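You operate a simulated robot arm through the tools that you are given. There is no shell and no other tool. Be economical: measure what you need, move in short steps, check, and stop when the job is done.

You run a simulated robot arm. Do the job below in one go: nothing can be reset, and whatever is moved stays where it is left.

## Task
Roll the rug on to its tube at the drag on the card.
Fine: feed bar up, clamp on, drag set, crank till the tail is in; feed bar back.

It is judged by the outcome, as a careful person would: the job done as asked, and still so three seconds after it is handed in. It fails if anything else is knocked over, pushed out of place, dropped, spilled or broken.

## Robot
A 6-joint arm with a two-finger parallel gripper, fixed in place. Base frame: the origin is at the foot of the arm, x ahead of it, y to its left, z up; the work surface is at about z = 78.2. Units: cm, rad, N and s.
With the tool pointing down near the work surface it reaches from about 18 to 84 cm from the base axis. Its first joint turns from -2.897 to 2.897 rad. Payload 3.91 kg.
Tool frame: the origin (TCP) lies between the finger pads and is the grasp point; the fingertips stand 3 cm ahead of it; z points along the fingers, y is the line along which they close. Largest opening 11 cm; finger width 2, thickness 1; the body of the gripper, 4.8 by 11.2 cm, starts 5.5 cm behind the TCP.
Orientation is told as [roll, pitch, yaw] about the base's x, y, z axes, in that order, counted from this pose: with the fingers straight down and closing along the base's y, the tool's x points along the base's -x, its y along +y and its z along -z.

## Interface
- The arm moves only by the tool play_rows. Its argument "motion" is a list of rows, each a list of 7 numbers: the gripper command, from -1 (fully open) to 1 (shut), values between in proportion, then the shift along the tool's x, y, z in units of 20 mm (1.0 is 20 mm), then the turn, a rotation vector about the tool's x, y, z in units of 5 degrees (1.0 is 5 degrees). In form: [[claw, tx, ty, tz, rx, ry, rz], ...]. A call has 1 to 12 rows; each row shifts and turns the commanded pose from where the row before left it, along the tool's axes as they then stand. A call with a number of a shift or a turn outside -1 to 1 is refused whole. A row lasts 0.2 s, in which the tool goes at most 5 cm and 0.15 rad; a call with a longer step from one row to the next is refused whole, and so is a gripper value outside its range. A pose out of reach is approached as far as the arm can. The call stops where the force on the tool passes 90 N (or 10 N more than at its start, if that is more) or the arm is blocked; 0.2 s more then pass. The fingers move at their own pace (about 10.8 cm/s each) and stop on an object; they squeeze with about 41 N. The grip force told is the motor's: it shows also when the fingers shut on nothing. Time passes only in rows, and 0.2 s behind the last, so rows that do not move let the fingers close. It gives the time, the measured TCP pose, the force on the tool (base axes), the opening and the grip force at its end, in the units of the frame above (readings bear some noise).
- Cameras (640 x 400 px; columns grow to the right, rows downward): "scene" is fixed at [5.2, 50.04, 134.22]; the picture's right is [-0.71, -0.70, 0.00], its down [-0.28, 0.29, -0.92] and it looks along [0.64, -0.65, -0.40] (base axes); focal length 356 px, centre (320, 200). "wrist" rides on the gripper at [7.7, 0.7, -11.4] in the tool frame; the picture's right is [-0.09, 1.00, 0.00], its down [-0.80, -0.07, -0.59] and it looks along [-0.59, -0.05, 0.80] (tool axes); focal length 270 px, centre (320, 200). There is no depth. A picture from a camera that has moved, and an enlarged one, comes with that camera's place and axes in the base frame and with its lens.
- grab_frame(camera): a new picture of that camera. The clock stands still meanwhile.
- lift_body(by): slides the trunk up (or, below 0, down) by that many cm; the arm rides with it, the base frame stays. It gives what a move gives, with no picture.
- zoom(camera, box): a new picture of the part [left, top, right, bottom] of that camera's present view, enlarged. The clock stands still meanwhile.
- job_done(): hands the job in; it is judged then, once.

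Go step by step. Nothing tells you positions but the pictures and the camera data: compare them with the known pose of the tool, close in by small moves and look again before you grip or let go. The budget is 120 turns and 64 pictures, counting those below and the enlarged ones. Unless the task says otherwise, let go and move clear before handing in, and close with one line.

The tools are called after "Request:" as name(argument=value, ...) on one line, values as JSON. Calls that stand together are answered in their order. play_rows: Moves the arm, as the interface text tells. Its arguments: {"type":"object","properties":{"motion":{"type":"array","items":{"type":"array","items":{"type":"number"}}}},"required":["motion"]} The other tools are called the same way: lift_body (by) slides the trunk up or down; grab_frame (camera) takes a picture; zoom (camera, box) takes an enlarged picture of a part of a camera's view; job_done () hands the job in.

At the start:

```text
t: 0.0
position: [47.93, -9.59, 121.01]
ee_rot: [0.0, 0.0, 0.003]
contact_force: [0.0, -0.3, -0.4]
grip_width: 11.0
gripper_force: 0.0
trunk travel left (down, up): [-45.0, 9.0]
```

scene: 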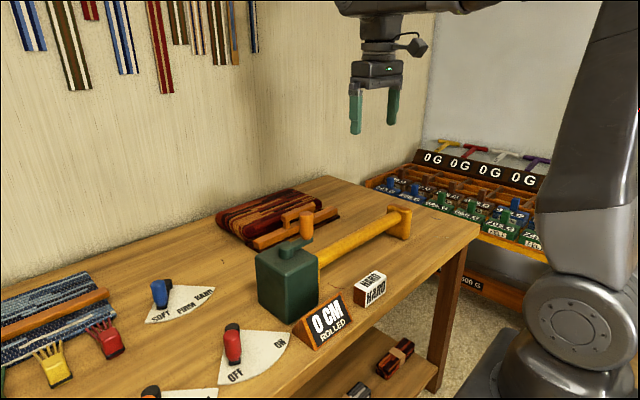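
wrist: 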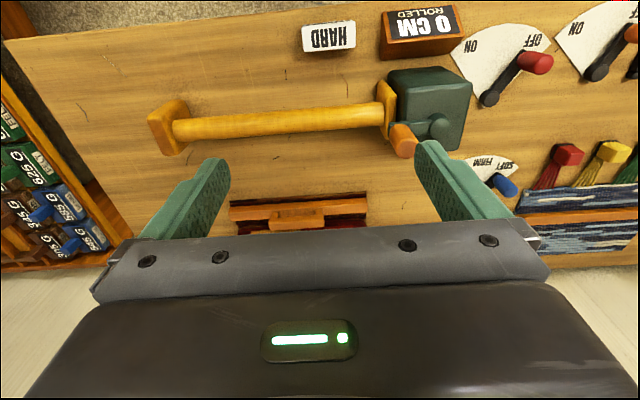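

I see a bench with a winder (green gearbox with a crank, yellow tube), a rug with a feed bar, dials with levers and a card reading HARD. I'll zoom in for detail first.

Request:
zoom(camera="scene", box=[200, 160, 440, 310])

Request:
zoom(camera="scene", box=[80, 250, 320, 400])

Request:
zoom(camera="wrist", box=[360, 0, 640, 220])

Request:
zoom(camera="wrist", box=[130, 60, 450, 260])

```text
2.67 times, centred on (320, 235) of scene
camera zoom: at [5.2, 50.04, 134.22], right [-0.71, -0.7, 0.0], down [-0.28, 0.29, -0.92], along [0.64, -0.65, -0.4], focal length 950 px, centre (320, 107)
```

zoom: 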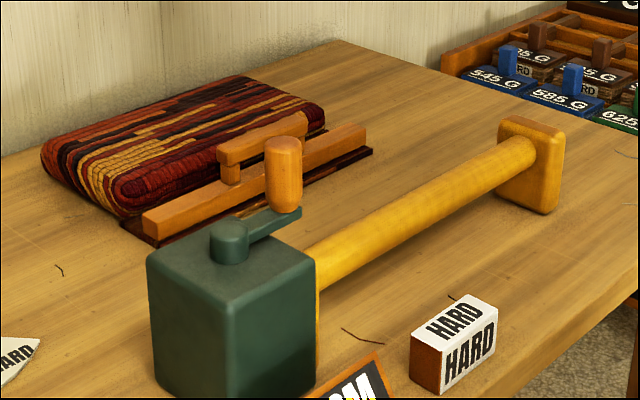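

```text
2.67 times, centred on (200, 325) of scene
camera zoom: at [5.2, 50.04, 134.22], right [-0.71, -0.7, 0.0], down [-0.28, 0.29, -0.92], along [0.64, -0.65, -0.4], focal length 950 px, centre (640, -133)
```

zoom: 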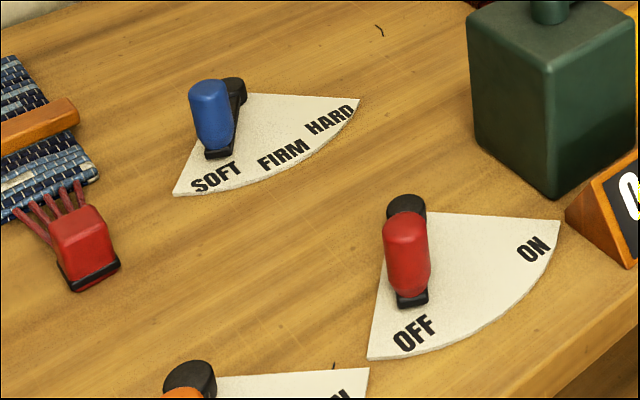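

```text
1.82 times, centred on (500, 110) of wrist
camera zoom: at [40.17, -8.94, 132.35], right [0.09, 1.0, 0.0], down [0.8, -0.07, 0.59], along [0.59, -0.05, -0.8], focal length 491 px, centre (-7, 364)
```

zoom: 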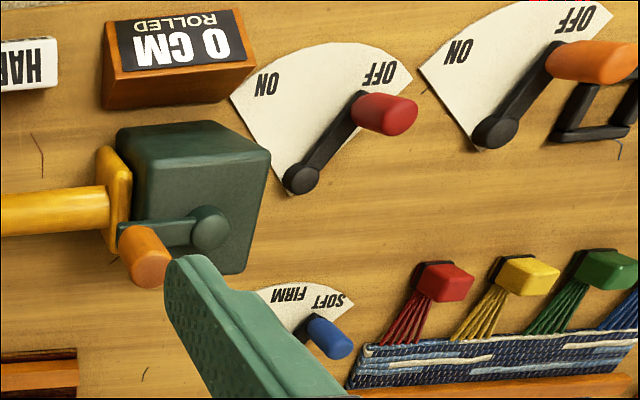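

```text
2.00 times, centred on (290, 160) of wrist
camera zoom: at [40.17, -8.94, 132.35], right [0.09, 1.0, 0.0], down [0.8, -0.07, 0.59], along [0.59, -0.05, -0.8], focal length 541 px, centre (380, 280)
```

zoom: 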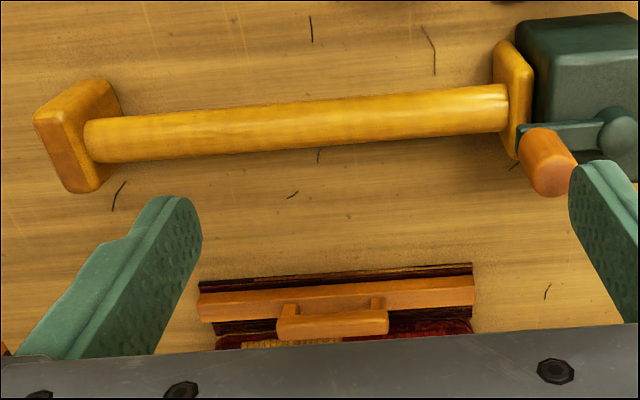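

The red lever sits next to the gearbox, and an orange ON/OFF lever is further out. I'll move over to +y for a better look at the levers.

Request:
play_rows(motion=[[-1, 0, 1, 0, 0, 0, 0], [-1, 0, 1, 0, 0, 0, 0], [-1, 0, 1, 0, 0, 0, 0], [-1, 0, 1, 0, 0, 0, 0], [-1, 0, 1, 0, 0, 0, 0], [-1, 0, 1, 0, 0, 0, 0], [-1, 0, 1, 0, 0, 0, 0], [-1, 0, 1, 0, 0, 0, 0], [-1, 0, 1, 0, 0, 0, 0], [-1, 0, 1, 0, 0, 0, 0], [-1, 0, 1, 0, 0, 0, 0], [-1, 0, 1, 0, 0, 0, 0]])

Request:
grab_frame(camera="wrist")

```text
t: 2.6
position: [47.74, 14.42, 121.11]
ee_rot: [0.0, -0.002, 0.002]
contact_force: [-0.2, 0.2, -0.6]
grip_width: 11.0
gripper_force: 0.0
trunk travel left (down, up): [-45.0, 9.0]
```

```text
57 pictures are left
camera wrist: at [40.12, 15.08, 132.38], right [0.09, 1.0, 0.0], down [0.8, -0.07, 0.59], along [0.59, -0.05, -0.8], focal length 270 px, centre (320, 200)
```

wrist: 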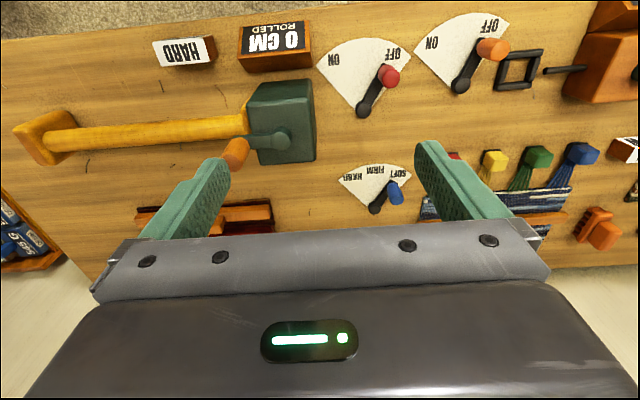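

The orange lever looks tied to the orange machine on the right. I'll zoom to confirm that.

Request:
zoom(camera="wrist", box=[400, 0, 640, 150])

Request:
zoom(camera="wrist", box=[220, 20, 460, 220])

```text
2.67 times, centred on (520, 75) of wrist
camera zoom: at [40.12, 15.08, 132.38], right [0.09, 1.0, 0.0], down [0.8, -0.07, 0.59], along [0.59, -0.05, -0.8], focal length 721 px, centre (-213, 533)
```

zoom: 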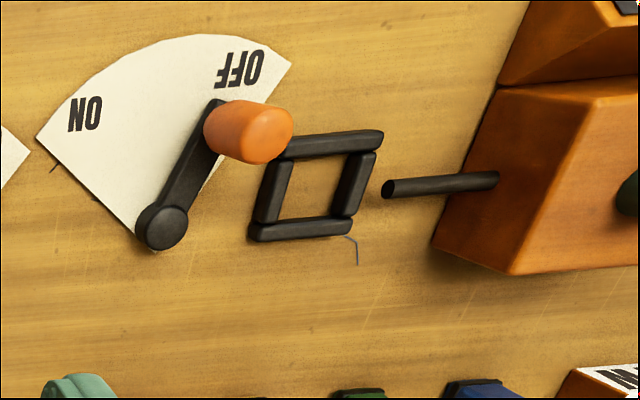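

```text
2.00 times, centred on (340, 120) of wrist
camera zoom: at [40.12, 15.08, 132.38], right [0.09, 1.0, 0.0], down [0.8, -0.07, 0.59], along [0.59, -0.05, -0.8], focal length 541 px, centre (280, 360)
```

zoom: 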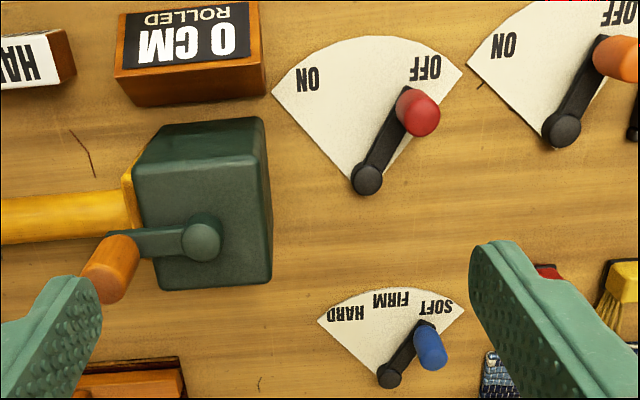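

The red lever is the clamp for this winder, with its pivot near (58, 22) and knob near (51.4, 26). The blue lever is the drag, with its pivot near (82.8, 25.3). Next I'll move over the rug to inspect the feed bar.

Request:
play_rows(motion=[[-1, -1, -1, 0, 0, 0, 0], [-1, -1, -1, 0, 0, 0, 0], [-1, -1, -1, 0, 0, 0, 0], [-1, -1, -1, 0, 0, 0, 0], [-1, -1, -1, 0, 0, 0, 0], [-1, -1, -1, 0, 0, 0, 0], [-1, -1, -1, 0, 0, 0, 0], [-1, -1, -1, 0, 0, 0, 0], [-1, 0, -1, 0.5, 0, 0, 0], [-1, 0, -1, 0.5, 0, 0, 0], [-1, 0, -1, 0.5, 0, 0, 0], [-1, 0, -1, 0.5, 0, 0, 0]])

Request:
play_rows(motion=[[-1, 0, -1, 0.5, 0, 0, 0], [-1, 0, -1, 0.5, 0, 0, 0], [-1, 0, -1, 0.5, 0, 0, 0], [-1, 0, -1, 0.5, 0, 0, 0]])

Request:
grab_frame(camera="wrist")

Request:
zoom(camera="scene", box=[200, 160, 440, 310])

```text
t: 5.2
position: [64.06, -9.64, 116.86]
ee_rot: [0.0, 0.0, 0.0]
contact_force: [1.0, -0.6, -0.3]
grip_width: 11.01
gripper_force: 0.1
trunk travel left (down, up): [-45.0, 9.0]
```

```text
t: 6.2
position: [63.8, -17.71, 112.96]
ee_rot: [0.0, 0.001, 0.003]
contact_force: [-0.3, -0.3, -0.1]
grip_width: 10.98
gripper_force: 0.0
trunk travel left (down, up): [-45.0, 9.0]
```

```text
54 pictures are left
camera wrist: at [56.18, -17.1, 124.34], right [0.09, 1.0, 0.0], down [0.8, -0.07, 0.59], along [0.59, -0.05, -0.8], focal length 270 px, centre (320, 200)
```

wrist: 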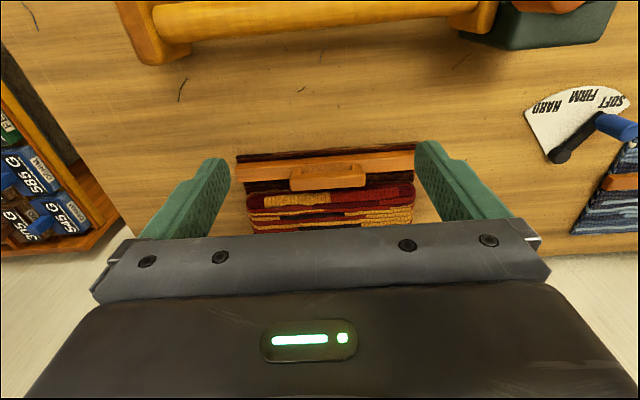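

```text
2.67 times, centred on (320, 235) of scene
camera zoom: at [5.2, 50.04, 134.22], right [-0.71, -0.7, 0.0], down [-0.28, 0.29, -0.92], along [0.64, -0.65, -0.4], focal length 950 px, centre (320, 107)
```

zoom: 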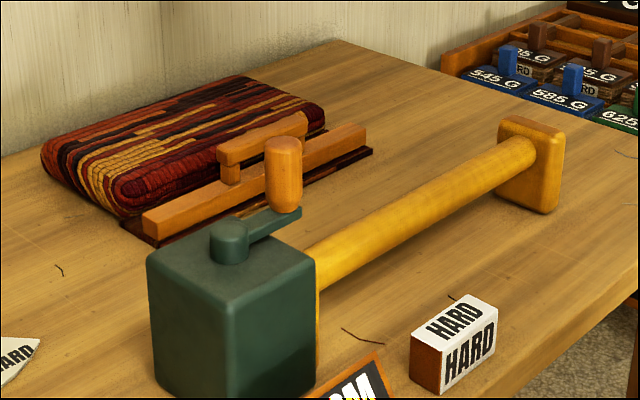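

The feed bar's handle runs along y, near (80, -17.8, 85.6). I'll turn the gripper 90° so the fingers close along x.

Request:
play_rows(motion=[[-1, 0, 0, 0.5, 0, 0, 1], [-1, 0, 0, 0.5, 0, 0, 1], [-1, 0, 0, 0.5, 0, 0, 1], [-1, 0, 0, 0.5, 0, 0, 1], [-1, 0, 0, 0.5, 0, 0, 1], [-1, 0, 0, 0.5, 0, 0, 1], [-1, 0, 0, 0.5, 0, 0, 1], [-1, 0, 0, 0.5, 0, 0, 1], [-1, 0, 0, 0.5, 0, 0, 1], [-1, 0, 0, 0.5, 0, 0, 1], [-1, 0, 0, 0, 0, 0, 1], [-1, 0, 0, 0, 0, 0, 1]])

Request:
play_rows(motion=[[-1, 0, 0, 0, 0, 0, 1], [-1, 0, 0, 0, 0, 0, 1], [-1, 0, 0, 0, 0, 0, 1], [-1, 0, 0, 0, 0, 0, 1], [-1, 0, 0, 0, 0, 0, 1], [-1, 0, 0, 0, 0, 0, 1], [-1, 0, 0.5, 0, 0, 0, 0], [-1, 0, 0.5, 0, 0, 0, 0]])

Request:
grab_frame(camera="wrist")

```text
t: 8.8
position: [63.97, -17.62, 103.02]
ee_rot: [-0.001, -0.001, -1.047]
contact_force: [0.1, 0.1, 0.1]
grip_width: 11.0
gripper_force: 0.1
trunk travel left (down, up): [-45.0, 9.0]
```

```text
t: 10.6
position: [65.98, -17.54, 103.02]
ee_rot: [-0.001, 0.001, -1.568]
contact_force: [-0.1, 0.2, -0.2]
grip_width: 11.0
gripper_force: 0.1
trunk travel left (down, up): [-45.0, 9.0]
```

```text
52 pictures are left
camera wrist: at [66.65, -9.87, 114.35], right [1.0, -0.09, 0.0], down [-0.07, -0.8, 0.59], along [-0.05, -0.59, -0.8], focal length 270 px, centre (320, 200)
```

wrist: 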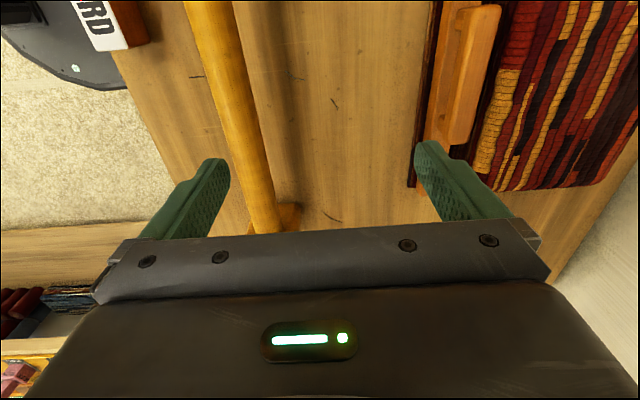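

The handle centre is at about (80.8, -18). I'll move above it with the fingers partly closed, then check.

Request:
play_rows(motion=[[-0.1, 0, 1, 0, 0, 0, 0], [-0.1, 0, 1, 0, 0, 0, 0], [-0.1, 0, 1, 0, 0, 0, 0], [-0.1, 0, 1, 0, 0, 0, 0], [-0.1, 0, 1, 0.5, 0, 0, 0], [-0.1, 0, 1, 1, 0, 0, 0], [-0.1, 0, 1, 1, 0, 0, 0], [-0.1, 0, 0.35, 1, 0, 0, 0], [-0.1, 0, 0, 1, 0, 0, 0], [-0.1, 0, 0, 0, 0, 0, 0]])

Request:
grab_frame(camera="wrist")

Request:
grab_frame(camera="scene")

```text
t: 12.8
position: [80.66, -17.7, 94.01]
ee_rot: [0.0, -0.001, -1.57]
contact_force: [0.2, 0.6, 0.7]
grip_width: 6.03
gripper_force: 0.0
trunk travel left (down, up): [-45.0, 9.0]
```

```text
51 pictures are left
camera wrist: at [81.27, -9.87, 105.32], right [1.0, -0.09, 0.0], down [-0.07, -0.8, 0.59], along [-0.05, -0.59, -0.8], focal length 270 px, centre (320, 200)
```

wrist: 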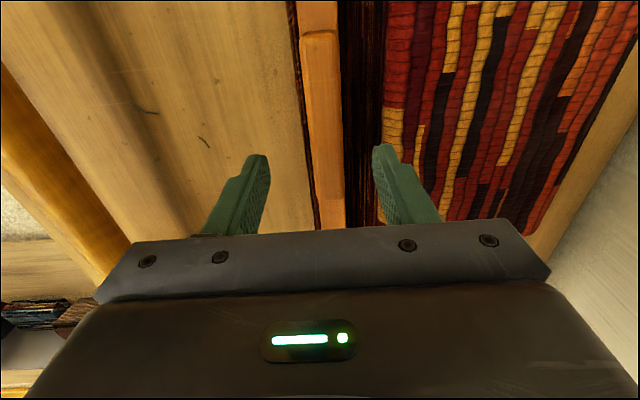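

```text
50 pictures are left
```

scene: 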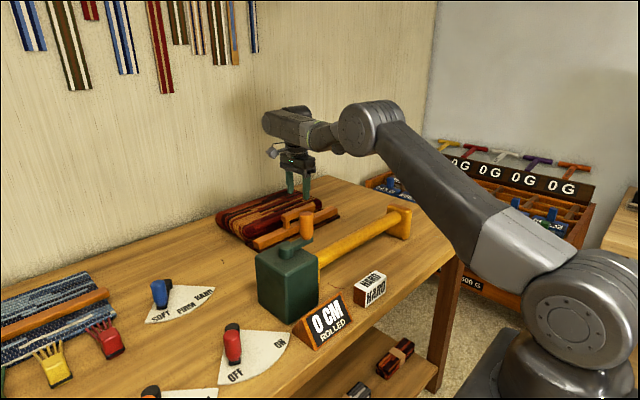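

The handle is centred between the fingers. I'll descend with a slightly narrower opening and grip it.

Request:
play_rows(motion=[[0.05, 0, 0.1, 0, 0, 0, 0], [0.05, 0, 0, 1, 0, 0, 0], [0.05, 0, 0, 1, 0, 0, 0], [0.05, 0, 0, 1, 0, 0, 0], [0.05, 0, 0, 1, 0, 0, 0], [0.05, 0, 0, 0.2, 0, 0, 0]])

Request:
play_rows(motion=[[1, 0, 0, 0, 0, 0, 0], [1, 0, 0, 0, 0, 0, 0], [1, 0, 0, 0, 0, 0, 0]])

Request:
zoom(camera="scene", box=[200, 130, 440, 280])

```text
t: 14.2
position: [80.85, -17.61, 85.61]
ee_rot: [-0.001, 0.0, -1.571]
contact_force: [-0.5, 0.3, 0.2]
grip_width: 5.22
gripper_force: 0.1
trunk travel left (down, up): [-45.0, 9.0]
```

```text
t: 15.0
position: [80.88, -17.69, 85.54]
ee_rot: [-0.001, 0.0, -1.568]
contact_force: [1.2, -0.3, -0.9]
grip_width: 2.6
gripper_force: 44.2
trunk travel left (down, up): [-45.0, 9.0]
```

```text
2.67 times, centred on (320, 205) of scene
camera zoom: at [5.2, 50.04, 134.22], right [-0.71, -0.7, 0.0], down [-0.28, 0.29, -0.92], along [0.64, -0.65, -0.4], focal length 950 px, centre (320, 187)
```

zoom: 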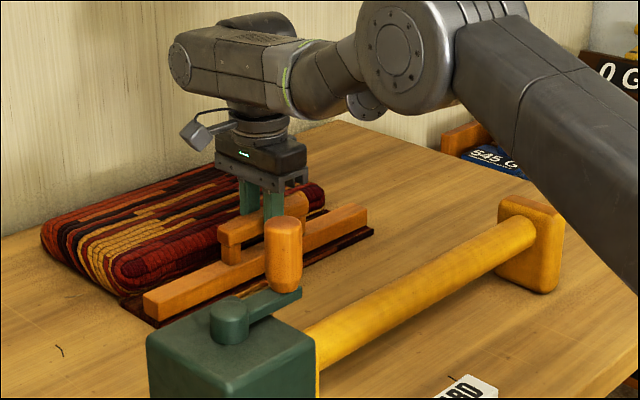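

I have the handle at 2.6 cm width. Pulling toward the tube in short steps.

Request:
play_rows(motion=[[1, 0, -0.5, 0, 0, 0, 0], [1, 0, -0.5, 0, 0, 0, 0], [1, 0, -0.5, 0, 0, 0, 0], [1, 0, -0.5, 0, 0, 0, 0]])

Request:
zoom(camera="scene", box=[200, 130, 440, 280])

```text
t: 16.0
position: [76.74, -17.53, 85.64]
ee_rot: [0.0, -0.003, -1.568]
contact_force: [0.8, 4.5, 3.7]
grip_width: 2.59
gripper_force: 45.0
trunk travel left (down, up): [-45.0, 9.0]
```

```text
2.67 times, centred on (320, 205) of scene
camera zoom: at [5.2, 50.04, 134.22], right [-0.71, -0.7, 0.0], down [-0.28, 0.29, -0.92], along [0.64, -0.65, -0.4], focal length 950 px, centre (320, 187)
```

zoom: 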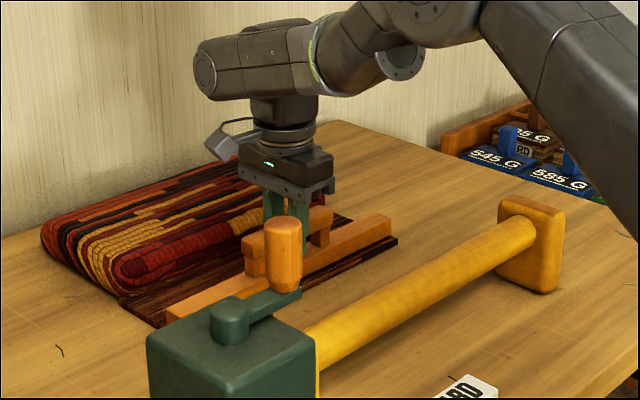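

The bar slides and brings the rug's edge with it. Continuing, and watching the force for the stop.

Request:
play_rows(motion=[[1, 0, -0.5, 0, 0, 0, 0], [1, 0, -0.5, 0, 0, 0, 0], [1, 0, -0.5, 0, 0, 0, 0], [1, 0, -0.5, 0, 0, 0, 0], [1, 0, -0.5, 0, 0, 0, 0], [1, 0, -0.5, 0, 0, 0, 0], [1, 0, -0.5, 0, 0, 0, 0], [1, 0, -0.5, 0, 0, 0, 0], [1, 0, -0.5, 0, 0, 0, 0], [1, 0, -0.5, 0, 0, 0, 0]])

Request:
zoom(camera="scene", box=[200, 130, 440, 280])

```text
t: 18.2
position: [67.94, -17.66, 85.46]
ee_rot: [0.016, -0.002, -1.569]
contact_force: [72.0, -8.2, -3.5]
grip_width: 2.61
gripper_force: 44.4
trunk travel left (down, up): [-45.0, 9.0]
```

```text
2.67 times, centred on (320, 205) of scene
camera zoom: at [5.2, 50.04, 134.22], right [-0.71, -0.7, 0.0], down [-0.28, 0.29, -0.92], along [0.64, -0.65, -0.4], focal length 950 px, centre (320, 187)
```

zoom: 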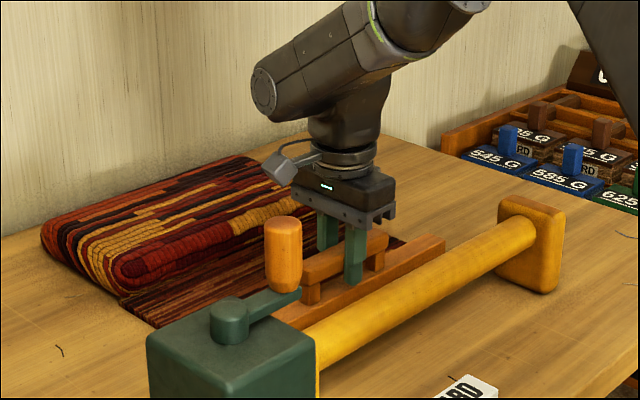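

It met a stop at x≈67.9. I'll ease the push and check with the wrist camera that this is the end of travel.

Request:
play_rows(motion=[[1, 0, 0.4, 0, 0, 0, 0], [1, 0, 0, 0, 0, 0, 0]])

Request:
grab_frame(camera="wrist")

```text
t: 18.8
position: [67.9, -17.55, 85.58]
ee_rot: [0.007, -0.002, -1.569]
contact_force: [41.7, -1.0, 7.3]
grip_width: 2.62
gripper_force: 44.9
trunk travel left (down, up): [-45.0, 9.0]
```

```text
46 pictures are left
camera wrist: at [68.58, -9.87, 96.91], right [1.0, -0.09, 0.01], down [-0.07, -0.8, 0.6], along [-0.05, -0.59, -0.8], focal length 270 px, centre (320, 200)
```

wrist: 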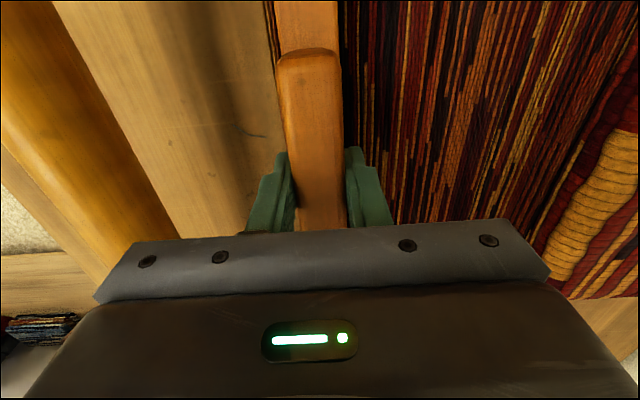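

The bar is stopped hard at its limit. I'll release it and lift clear.

Request:
play_rows(motion=[[1, 0, 0.5, 0, 0, 0, 0], [0.1, 0, 0, 0, 0, 0, 0], [0.1, 0, 0, 0, 0, 0, 0], [0.1, 0, 0, -1, 0, 0, 0], [0.1, 0, 0, -1, 0, 0, 0], [0.1, 0, 0, -1, 0, 0, 0], [0.1, 0, 0, -1, 0, 0, 0], [0.1, 0, 0, -1, 0, 0, 0], [0.1, 0, 0, -1, 0, 0, 0], [0.1, 0, 0, -1, 0, 0, 0], [0.1, 0, 0, -1, 0, 0, 0], [0.1, 0, 0, -1, 0, 0, 0]])

Request:
zoom(camera="scene", box=[200, 130, 440, 280])

Request:
grab_frame(camera="wrist")

```text
t: 21.4
position: [68.5, -17.65, 103.77]
ee_rot: [0.001, 0.001, -1.569]
contact_force: [0.2, -0.2, 0.2]
grip_width: 4.95
gripper_force: 0.1
trunk travel left (down, up): [-45.0, 9.0]
```

```text
2.67 times, centred on (320, 205) of scene
camera zoom: at [5.2, 50.04, 134.22], right [-0.71, -0.7, 0.0], down [-0.28, 0.29, -0.92], along [0.64, -0.65, -0.4], focal length 950 px, centre (320, 187)
```

zoom: 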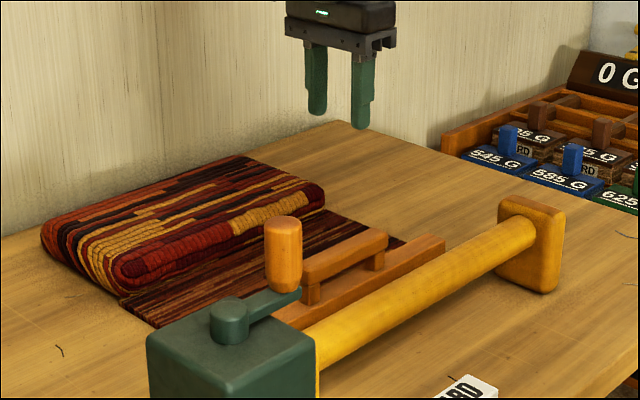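

```text
44 pictures are left
camera wrist: at [69.21, -9.9, 115.13], right [1.0, -0.09, 0.0], down [-0.07, -0.8, 0.59], along [-0.05, -0.59, -0.8], focal length 270 px, centre (320, 200)
```

wrist: 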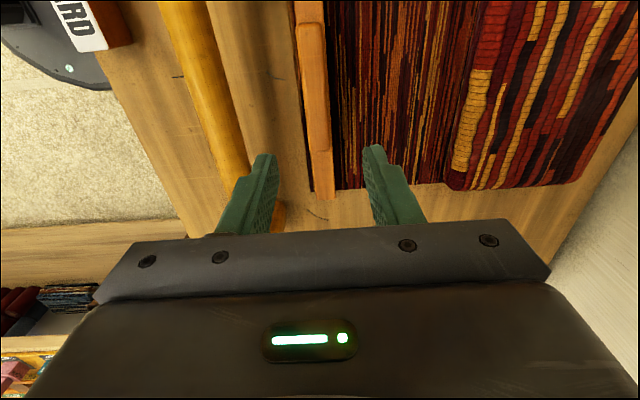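

The feed bar stays up. Next is the clamp (red lever): I'll fly high over the gearbox to its +y side.

Request:
play_rows(motion=[[1, 0.5, 0, -1, 0, 0, 0], [1, 1, 0, -1, 0, 0, 0], [1, 1, 0, -1, 0, 0, 0], [1, 1, 0, -1, 0, 0, 0], [1, 1, -1, 0, 0, 0, 0], [1, 1, -1, 0, 0, 0, 0], [1, 1, -1, 0, 0, 0, 0], [1, 1, -1, 0, 0, 0, 0], [1, 1, -1, 0, 0, 0, 0], [1, 1, -1, 0, 0, 0, 0], [1, 1, -1, 0, 0, 0, 0], [1, 1, -1, 0, 0, 0, 0]])

Request:
play_rows(motion=[[1, 1, 0, 0, 0, 0, 0], [1, 1, 0, 0, 0, 0, 0], [1, 1, 0, 0, 0, 0, 0], [1, 1, 0, 0, 0, 0, 0], [1, 1, 0, 0, 0, 0, 0], [1, 1, 0, 0, 0, 0, 0], [1, 1, 0, 0, 0, 0, 0], [1, 1, 0, 0, 0, 0, 0], [1, 1, 0, 0, 0, 0, 0], [1, 1, 0, 0, 0, 0, 0], [1, 1, 0, 0, 0, 0, 0], [1, 1, 0, 0, 0, 0, 0]])

Request:
grab_frame(camera="wrist")

```text
t: 24.0
position: [52.38, 5.43, 111.7]
ee_rot: [-0.002, 0.0, -1.568]
contact_force: [-0.4, 0.8, 0.5]
grip_width: 0.0
gripper_force: 37.9
trunk travel left (down, up): [-45.0, 9.0]
```

```text
t: 26.6
position: [52.56, 29.29, 111.64]
ee_rot: [-0.001, 0.0, -1.568]
contact_force: [-0.2, 0.6, 0.7]
grip_width: 0.01
gripper_force: 37.6
trunk travel left (down, up): [-45.0, 9.0]
```

```text
43 pictures are left
camera wrist: at [53.1, 37.1, 122.94], right [1.0, -0.09, 0.0], down [-0.07, -0.8, 0.59], along [-0.05, -0.59, -0.8], focal length 270 px, centre (320, 200)
```

wrist: 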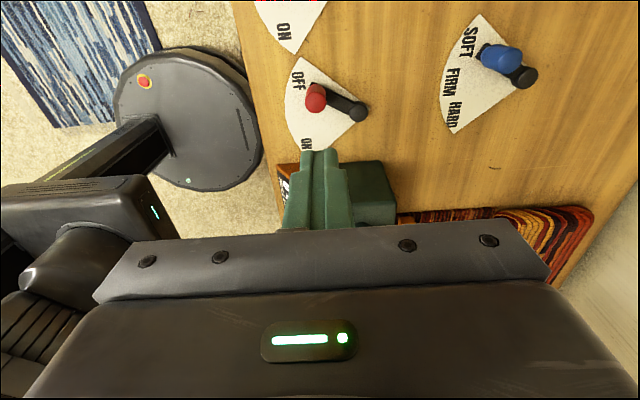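

The knob is confirmed at about (51.2, 26.0). I'll descend beside it on the +y side with the fingers closed.

Request:
play_rows(motion=[[1, 0.55, -0.65, 1, 0, 0, 0], [1, 0, 0, 1, 0, 0, 0], [1, 0, 0, 1, 0, 0, 0], [1, 0, 0, 1, 0, 0, 0], [1, 0, 0, 1, 0, 0, 0], [1, 0, 0, 1, 0, 0, 0], [1, 0, 0, 1, 0, 0, 0], [1, 0, 0, 1, 0, 0, 0], [1, 0, 0, 1, 0, 0, 0], [1, 0, 0, 1, 0, 0, 0], [1, 0, 0, 1, 0, 0, 0]])

Request:
grab_frame(camera="wrist")

Request:
zoom(camera="scene", box=[120, 230, 360, 400])

```text
t: 29.0
position: [51.16, 30.54, 89.63]
ee_rot: [-0.001, 0.0, -1.569]
contact_force: [0.4, -0.6, -1.1]
grip_width: 0.0
gripper_force: 37.8
trunk travel left (down, up): [-45.0, 9.0]
```

```text
42 pictures are left
camera wrist: at [51.81, 38.28, 100.91], right [1.0, -0.09, 0.0], down [-0.07, -0.8, 0.59], along [-0.05, -0.59, -0.8], focal length 270 px, centre (320, 200)
```

wrist: 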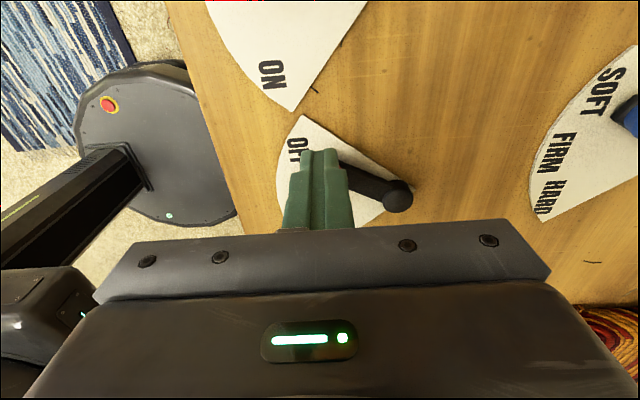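

```text
2.35 times, centred on (240, 315) of scene
camera zoom: at [5.2, 50.04, 134.22], right [-0.71, -0.7, 0.0], down [-0.28, 0.29, -0.92], along [0.64, -0.65, -0.4], focal length 838 px, centre (508, -71)
```

zoom: 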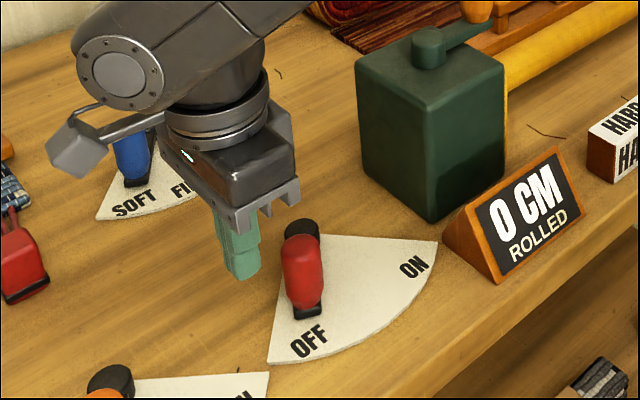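

Fingers are clear beside the knob. Going down and pushing toward ON.

Request:
play_rows(motion=[[1, 0, 0, 1, 0, 0, 0], [1, 0, 0, 1, 0, 0, 0], [1, 0, 0, 0.4, 0, 0, 0], [1, -0.5, 0, 0, 0, 0, 0], [1, -0.5, 0, 0, 0, 0, 0], [1, -0.5, -0.1, 0, 0, 0, 0], [1, -0.5, -0.1, 0, 0, 0, 0], [1, -0.5, -0.1, 0, 0, 0, 0], [1, -0.5, 0, 0, 0, 0, 0], [1, -0.5, 0, 0, 0, 0, 0]])

Request:
zoom(camera="scene", box=[120, 230, 360, 400])

```text
t: 31.2
position: [50.52, 23.41, 84.93]
ee_rot: [0.0, 0.0, -1.569]
contact_force: [-0.3, 1.1, -0.7]
grip_width: 0.02
gripper_force: 38.0
trunk travel left (down, up): [-45.0, 9.0]
```

```text
2.35 times, centred on (240, 315) of scene
camera zoom: at [5.2, 50.04, 134.22], right [-0.71, -0.7, 0.0], down [-0.28, 0.29, -0.92], along [0.64, -0.65, -0.4], focal length 838 px, centre (508, -71)
```

zoom: 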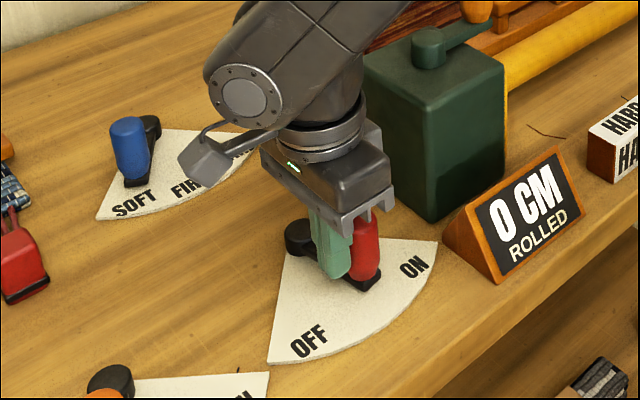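

The lever is following. Pushing the rest of the way to ON.

Request:
play_rows(motion=[[1, -0.5, 0.1, 0, 0, 0, 0], [1, -0.5, 0.15, 0, 0, 0, 0], [1, -0.4, 0.15, 0, 0, 0, 0], [1, 0, 0, 0, 0, 0, 0]])

Request:
zoom(camera="scene", box=[120, 230, 360, 400])

```text
t: 32.2
position: [51.3, 20.76, 84.66]
ee_rot: [0.001, 0.0, -1.567]
contact_force: [-3.2, 7.5, -1.5]
grip_width: 0.0
gripper_force: 37.8
trunk travel left (down, up): [-45.0, 9.0]
```

```text
2.35 times, centred on (240, 315) of scene
camera zoom: at [5.2, 50.04, 134.22], right [-0.71, -0.7, 0.0], down [-0.28, 0.29, -0.92], along [0.64, -0.65, -0.4], focal length 838 px, centre (508, -71)
```

zoom: 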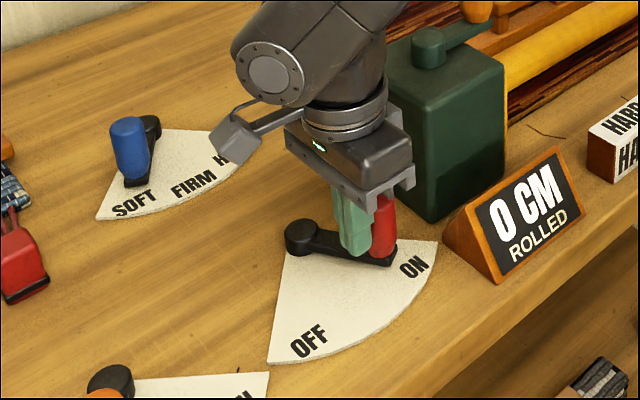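

The lever is nearly on the ON mark, and rug is already visible reaching the tube. I'll give it a small extra push.

Request:
play_rows(motion=[[1, -0.25, 0.1, 0, 0, 0, 0], [1, -0.25, 0.1, 0, 0, 0, 0], [1, 0, 0, 0, 0, 0, 0]])

Request:
zoom(camera="scene", box=[120, 230, 360, 400])

```text
t: 33.2
position: [51.28, 20.77, 84.8]
ee_rot: [0.001, 0.005, -1.572]
contact_force: [-32.9, 74.1, -6.5]
grip_width: 0.0
gripper_force: 37.9
trunk travel left (down, up): [-45.0, 9.0]
stopped in row 3: the force on the tool passed its limit (the readings are from after the stop); the commanded pose is now the measured one
```

```text
2.35 times, centred on (240, 315) of scene
camera zoom: at [5.2, 50.04, 134.22], right [-0.71, -0.7, 0.0], down [-0.28, 0.29, -0.92], along [0.64, -0.65, -0.4], focal length 838 px, centre (508, -71)
```

zoom: 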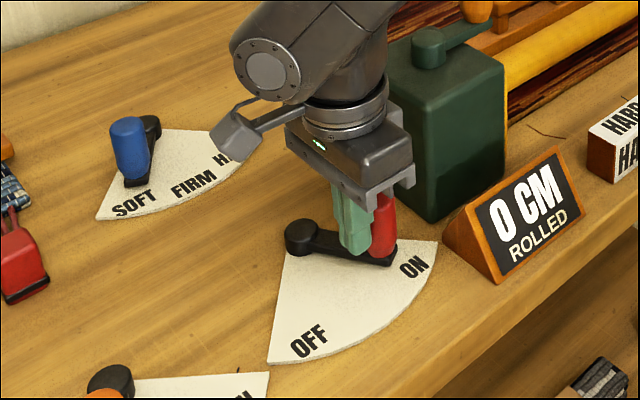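

The clamp is at its ON stop. Now to the drag lever: back off, rise, and go to the +y side of the blue knob.

Request:
play_rows(motion=[[1, 1, 0, 0, 0, 0, 0], [1, 0, 0, -1, 0, 0, 0], [1, 0, 0, -1, 0, 0, 0], [1, 0, 0, -1, 0, 0, 0], [1, 0, 0, -1, 0, 0, 0], [1, 0.5, 0, -1, 0, 0, 0], [1, 0.5, 1, -1, 0, 0, 0], [1, 0.5, 1, 0, 0, 0, 0], [1, 0.5, 1, 0, 0, 0, 0], [1, 0.5, 1, 0, 0, 0, 0], [1, 0.5, 1, 0, 0, 0, 0], [1, 0.5, 1, 0, 0, 0, 0]])

Request:
play_rows(motion=[[1, 0.5, 1, 0, 0, 0, 0], [1, 0.5, 1, 0, 0, 0, 0], [1, 0.5, 1, 0, 0, 0, 0], [1, 0.5, 1, 0, 0, 0, 0], [1, 0, 1, 0, 0, 0, 0], [1, 0, 1, 0, 0, 0, 0], [1, 0, 0, 0, 0, 0, 0]])

Request:
grab_frame(camera="wrist")

Request:
grab_frame(camera="scene")

```text
t: 35.8
position: [63.71, 28.74, 96.65]
ee_rot: [0.0, 0.005, -1.572]
contact_force: [0.3, 0.0, -0.2]
grip_width: 0.0
gripper_force: 37.8
trunk travel left (down, up): [-45.0, 9.0]
```

```text
t: 37.4
position: [75.73, 32.73, 96.74]
ee_rot: [-0.002, 0.005, -1.571]
contact_force: [-0.6, 0.4, 0.5]
grip_width: 0.0
gripper_force: 37.6
trunk travel left (down, up): [-45.0, 9.0]
```

```text
37 pictures are left
camera wrist: at [76.48, 40.31, 108.17], right [1.0, -0.09, 0.0], down [-0.07, -0.8, 0.59], along [-0.05, -0.59, -0.81], focal length 270 px, centre (320, 200)
```

wrist: 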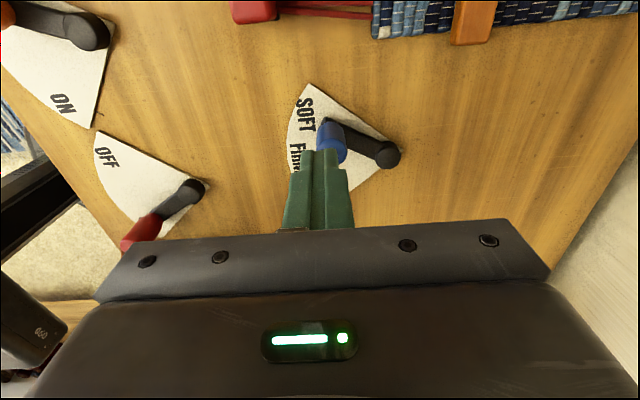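

```text
36 pictures are left
```

scene: 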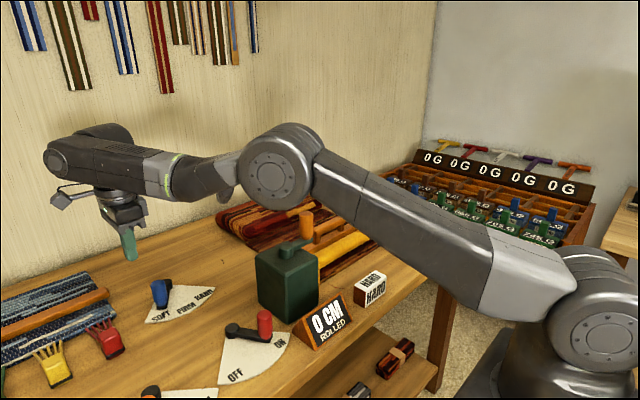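

The blue knob is at about (76.9, 29.4) with its pivot at (83.3, 25.1). I'll descend on its +y side and check.

Request:
play_rows(motion=[[1, 0.1, 0.35, 1, 0, 0, 0], [1, 0, 0, 1, 0, 0, 0], [1, 0, 0, 1, 0, 0, 0], [1, 0, 0, 1, 0, 0, 0], [1, 0, 0, 1, 0, 0, 0], [1, 0, 0, 0.9, 0, 0, 0]])

Request:
zoom(camera="scene", box=[60, 210, 300, 360])

```text
t: 38.8
position: [76.53, 33.05, 84.79]
ee_rot: [-0.004, 0.005, -1.572]
contact_force: [0.0, -0.2, 0.2]
grip_width: 0.02
gripper_force: 37.9
trunk travel left (down, up): [-45.0, 9.0]
```

```text
2.67 times, centred on (180, 285) of scene
camera zoom: at [5.2, 50.04, 134.22], right [-0.71, -0.7, 0.0], down [-0.28, 0.29, -0.92], along [0.64, -0.65, -0.4], focal length 950 px, centre (693, -27)
```

zoom: 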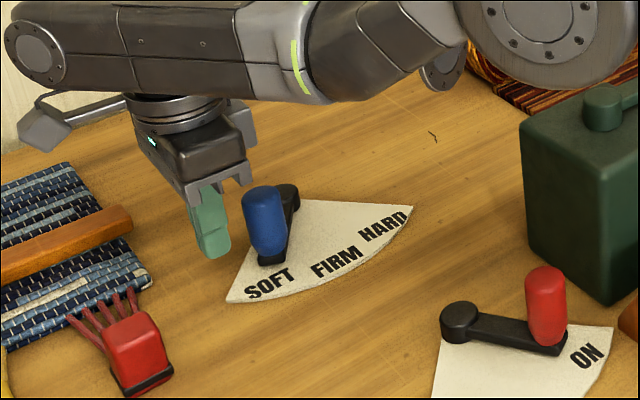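

Positioned well. Pushing toward HARD.

Request:
play_rows(motion=[[1, -0.5, 0, 0, 0, 0, 0], [1, -0.5, 0, 0, 0, 0, 0], [1, -0.5, -0.05, 0, 0, 0, 0], [1, -0.5, -0.1, 0, 0, 0, 0], [1, -0.5, -0.1, 0, 0, 0, 0], [1, -0.5, 0, 0, 0, 0, 0], [1, -0.5, 0.05, 0, 0, 0, 0], [1, -0.5, 0.1, 0, 0, 0, 0], [1, 0, 0, 0, 0, 0, 0]])

Request:
zoom(camera="scene", box=[60, 210, 300, 360])

```text
t: 40.8
position: [76.27, 24.79, 84.89]
ee_rot: [-0.002, 0.005, -1.573]
contact_force: [-0.4, 0.4, 0.4]
grip_width: 0.02
gripper_force: 37.9
trunk travel left (down, up): [-45.0, 9.0]
```

```text
2.67 times, centred on (180, 285) of scene
camera zoom: at [5.2, 50.04, 134.22], right [-0.71, -0.7, 0.0], down [-0.28, 0.29, -0.92], along [0.64, -0.65, -0.4], focal length 950 px, centre (693, -27)
```

zoom: 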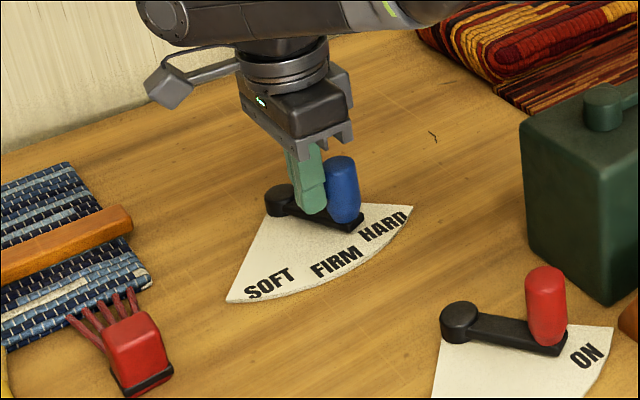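

A little more is needed to reach HARD.

Request:
play_rows(motion=[[1, -0.4, 0.1, 0, 0, 0, 0], [1, -0.3, 0.1, 0, 0, 0, 0], [1, 0, 0, 0, 0, 0, 0]])

Request:
zoom(camera="scene", box=[60, 210, 300, 360])

```text
t: 41.6
position: [76.63, 23.9, 84.86]
ee_rot: [-0.004, 0.006, -1.571]
contact_force: [-9.7, 20.0, -2.6]
grip_width: 0.0
gripper_force: 38.0
trunk travel left (down, up): [-45.0, 9.0]
```

```text
2.67 times, centred on (180, 285) of scene
camera zoom: at [5.2, 50.04, 134.22], right [-0.71, -0.7, 0.0], down [-0.28, 0.29, -0.92], along [0.64, -0.65, -0.4], focal length 950 px, centre (693, -27)
```

zoom: 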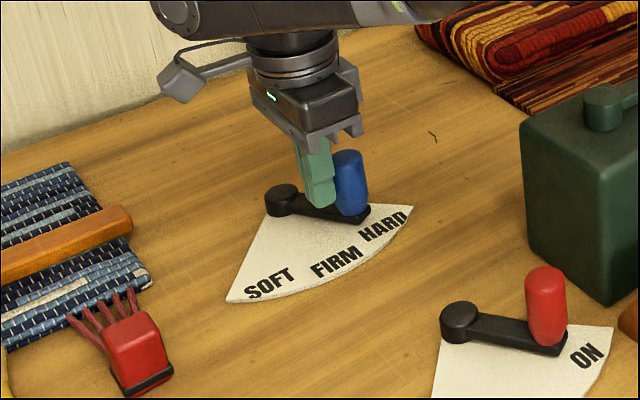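

The drag is at HARD. Now I'll retreat and rise, then move above the crank handle, near (56.7, 1.6).

Request:
play_rows(motion=[[1, 0.75, -0.2, 0, 0, 0, 0], [1, 0, 0, -1, 0, 0, 0], [1, 0, 0, -1, 0, 0, 0], [1, 0, 0, -1, 0, 0, 0], [1, 0, 0, -1, 0, 0, 0], [1, 0, 0, -1, 0, 0, 0], [1, 0, 0, -1, 0, 0, 0], [1, 0, 0, -1, 0, 0, 0], [1, 0, -1, -1, 0, 0, 0], [1, 0, -1, -1, 0, 0, 0], [1, 0, -1, -1, 0, 0, 0], [0, -0.5, -1, -1, 0, 0, 0]])

Request:
play_rows(motion=[[0, -1, -1, -1, 0, 0, 0], [0, -1, -1, -1, 0, 0, 0], [0, -1, -1, -0.5, 0, 0, 0], [0, -1, -1, 0, 0, 0, 0], [0, -1, -1, 0, 0, 0, 0], [0, -1, -0.7, 0, 0, 0, 0], [0, -1, 0, 0, 0, 0, 0], [0, -1, 0, 0, 0, 0, 0], [0, -1, 0, 0, 0, 0, 0], [0, -1, 0, 0, 0, 0, 0], [0, -1, 0, 0, 0, 0, 0], [0, 0, 0, 0, 0, 0, 0]])

Request:
grab_frame(camera="wrist")

Request:
zoom(camera="scene", box=[200, 130, 440, 330])

```text
t: 44.2
position: [68.29, 23.79, 106.92]
ee_rot: [-0.002, 0.005, -1.572]
contact_force: [-0.2, -0.4, -0.2]
grip_width: 5.51
gripper_force: 0.0
trunk travel left (down, up): [-45.0, 9.0]
```

```text
t: 46.8
position: [56.92, 1.87, 111.8]
ee_rot: [-0.002, 0.004, -1.573]
contact_force: [-0.2, 0.1, 0.7]
grip_width: 5.49
gripper_force: 0.0
trunk travel left (down, up): [-45.0, 9.0]
```

```text
32 pictures are left
camera wrist: at [57.63, 9.46, 123.29], right [1.0, -0.09, 0.0], down [-0.07, -0.8, 0.59], along [-0.05, -0.59, -0.81], focal length 270 px, centre (320, 200)
```

wrist: 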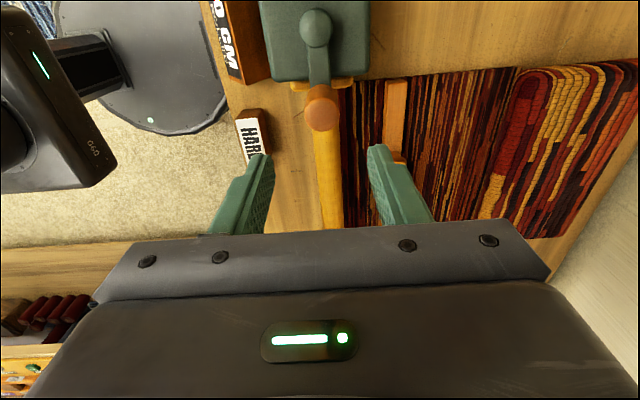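

```text
2.00 times, centred on (320, 230) of scene
camera zoom: at [5.2, 50.04, 134.22], right [-0.71, -0.7, 0.0], down [-0.28, 0.29, -0.92], along [0.64, -0.65, -0.4], focal length 712 px, centre (320, 140)
```

zoom: 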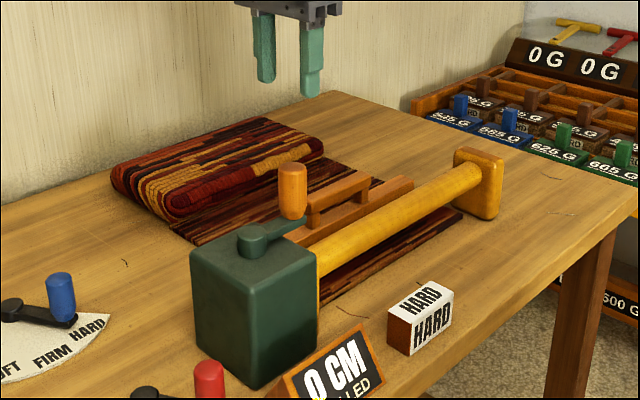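

The rug now runs under the tube. The crank hub is at about (57, 7.6) and the handle at (57, 1.6), z 93.6–100.4. I'll descend and grip it.

Request:
play_rows(motion=[[0, -0.12, 0.03, 1, 0, 0, 0], [0, 0, 0, 1, 0, 0, 0], [0, 0, 0, 1, 0, 0, 0], [0, 0, 0, 1, 0, 0, 0], [0, 0, 0, 1, 0, 0, 0], [0, 0, 0, 1, 0, 0, 0], [0, 0, 0, 0.9, 0, 0, 0], [1, 0, 0, 0, 0, 0, 0], [1, 0, 0, 0, 0, 0, 0], [1, 0, 0, 0, 0, 0, 0]])

Request:
zoom(camera="scene", box=[200, 130, 440, 330])

```text
t: 49.0
position: [57.05, 1.86, 98.01]
ee_rot: [-0.002, 0.005, -1.574]
contact_force: [-0.2, 0.8, -4.3]
grip_width: 3.03
gripper_force: 45.0
trunk travel left (down, up): [-45.0, 9.0]
```

```text
2.00 times, centred on (320, 230) of scene
camera zoom: at [5.2, 50.04, 134.22], right [-0.71, -0.7, 0.0], down [-0.28, 0.29, -0.92], along [0.64, -0.65, -0.4], focal length 712 px, centre (320, 140)
```

zoom: 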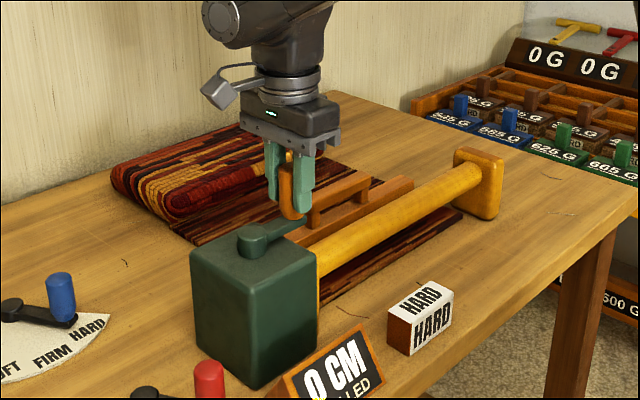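

The handle is gripped at 3.0 cm width. I'll try a first eighth-turn clockwise, watching the force and display.

Request:
play_rows(motion=[[1, 0.102, -0.776, 0, 0, 0, 0], [1, 0.3, -0.724, 0, 0, 0, 0], [1, 0.477, -0.621, 0, 0, 0, 0], [1, 0, 0, 0, 0, 0, 0]])

Request:
zoom(camera="scene", box=[200, 150, 440, 360])

```text
t: 50.0
position: [52.63, 3.46, 97.9]
ee_rot: [-0.003, 0.004, -1.573]
contact_force: [3.4, 4.1, -14.3]
grip_width: 3.06
gripper_force: 44.9
trunk travel left (down, up): [-45.0, 9.0]
```

```text
1.90 times, centred on (320, 255) of scene
camera zoom: at [5.2, 50.04, 134.22], right [-0.71, -0.7, 0.0], down [-0.28, 0.29, -0.92], along [0.64, -0.65, -0.4], focal length 678 px, centre (320, 95)
```

zoom: 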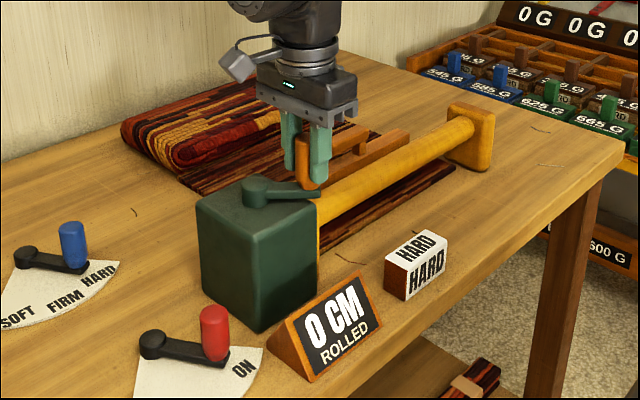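

The crank moves easily. I'll continue clockwise to the three-quarter mark and check the counter.

Request:
play_rows(motion=[[1, 0.621, -0.477, 0, 0, 0, 0], [1, 0.724, -0.3, 0, 0, 0, 0], [1, 0.776, -0.102, 0, 0, 0, 0], [1, 0.776, 0.102, 0, 0, 0, 0], [1, 0.724, 0.3, 0, 0, 0, 0], [1, 0.621, 0.477, 0, 0, 0, 0], [1, 0.477, 0.621, 0, 0, 0, 0], [1, 0.3, 0.724, 0, 0, 0, 0], [1, 0.102, 0.776, 0, 0, 0, 0]])

Request:
zoom(camera="scene", box=[200, 150, 440, 360])

```text
t: 52.0
position: [57.2, 14.11, 97.97]
ee_rot: [0.001, 0.006, -1.575]
contact_force: [-12.7, 49.2, 1.3]
grip_width: 2.94
gripper_force: 39.4
trunk travel left (down, up): [-45.0, 9.0]
```

```text
1.90 times, centred on (320, 255) of scene
camera zoom: at [5.2, 50.04, 134.22], right [-0.71, -0.7, 0.0], down [-0.28, 0.29, -0.92], along [0.64, -0.65, -0.4], focal length 678 px, centre (320, 95)
```

zoom: 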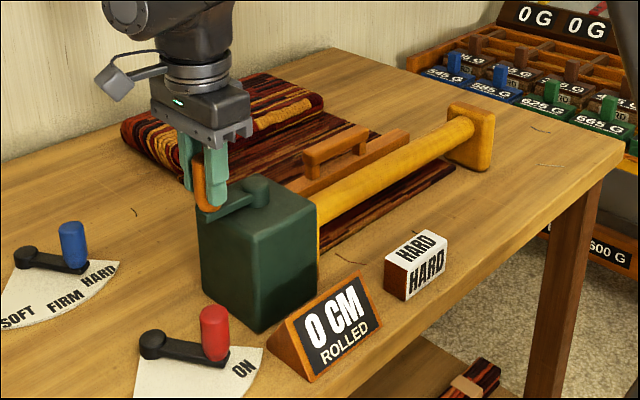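

After half a turn clockwise the counter still reads 0, so that seems to be the wrong way. I'll turn counter-clockwise.

Request:
play_rows(motion=[[1, 0, -0.796, 0, 0, 0, 0], [1, -0.307, -0.742, 0, 0, 0, 0], [1, -0.489, -0.636, 0, 0, 0, 0], [1, -0.636, -0.489, 0, 0, 0, 0], [1, -0.742, -0.307, 0, 0, 0, 0], [1, -0.796, -0.105, 0, 0, 0, 0], [1, -0.796, 0.105, 0, 0, 0, 0], [1, -0.742, 0.307, 0, 0, 0, 0], [1, -0.636, 0.489, 0, 0, 0, 0], [1, -0.489, 0.636, 0, 0, 0, 0], [1, -0.307, 0.742, 0, 0, 0, 0], [1, -0.105, 0.796, 0, 0, 0, 0]])

Request:
zoom(camera="scene", box=[200, 150, 440, 360])

```text
t: 54.6
position: [57.15, 1.68, 98.15]
ee_rot: [-0.001, 0.005, -1.572]
contact_force: [-0.6, -10.0, -12.9]
grip_width: 3.03
gripper_force: 45.3
trunk travel left (down, up): [-45.0, 9.0]
```

```text
1.90 times, centred on (320, 255) of scene
camera zoom: at [5.2, 50.04, 134.22], right [-0.71, -0.7, 0.0], down [-0.28, 0.29, -0.92], along [0.64, -0.65, -0.4], focal length 678 px, centre (320, 95)
```

zoom: 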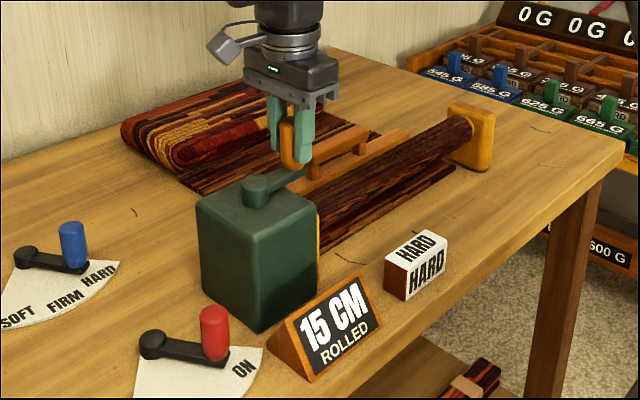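

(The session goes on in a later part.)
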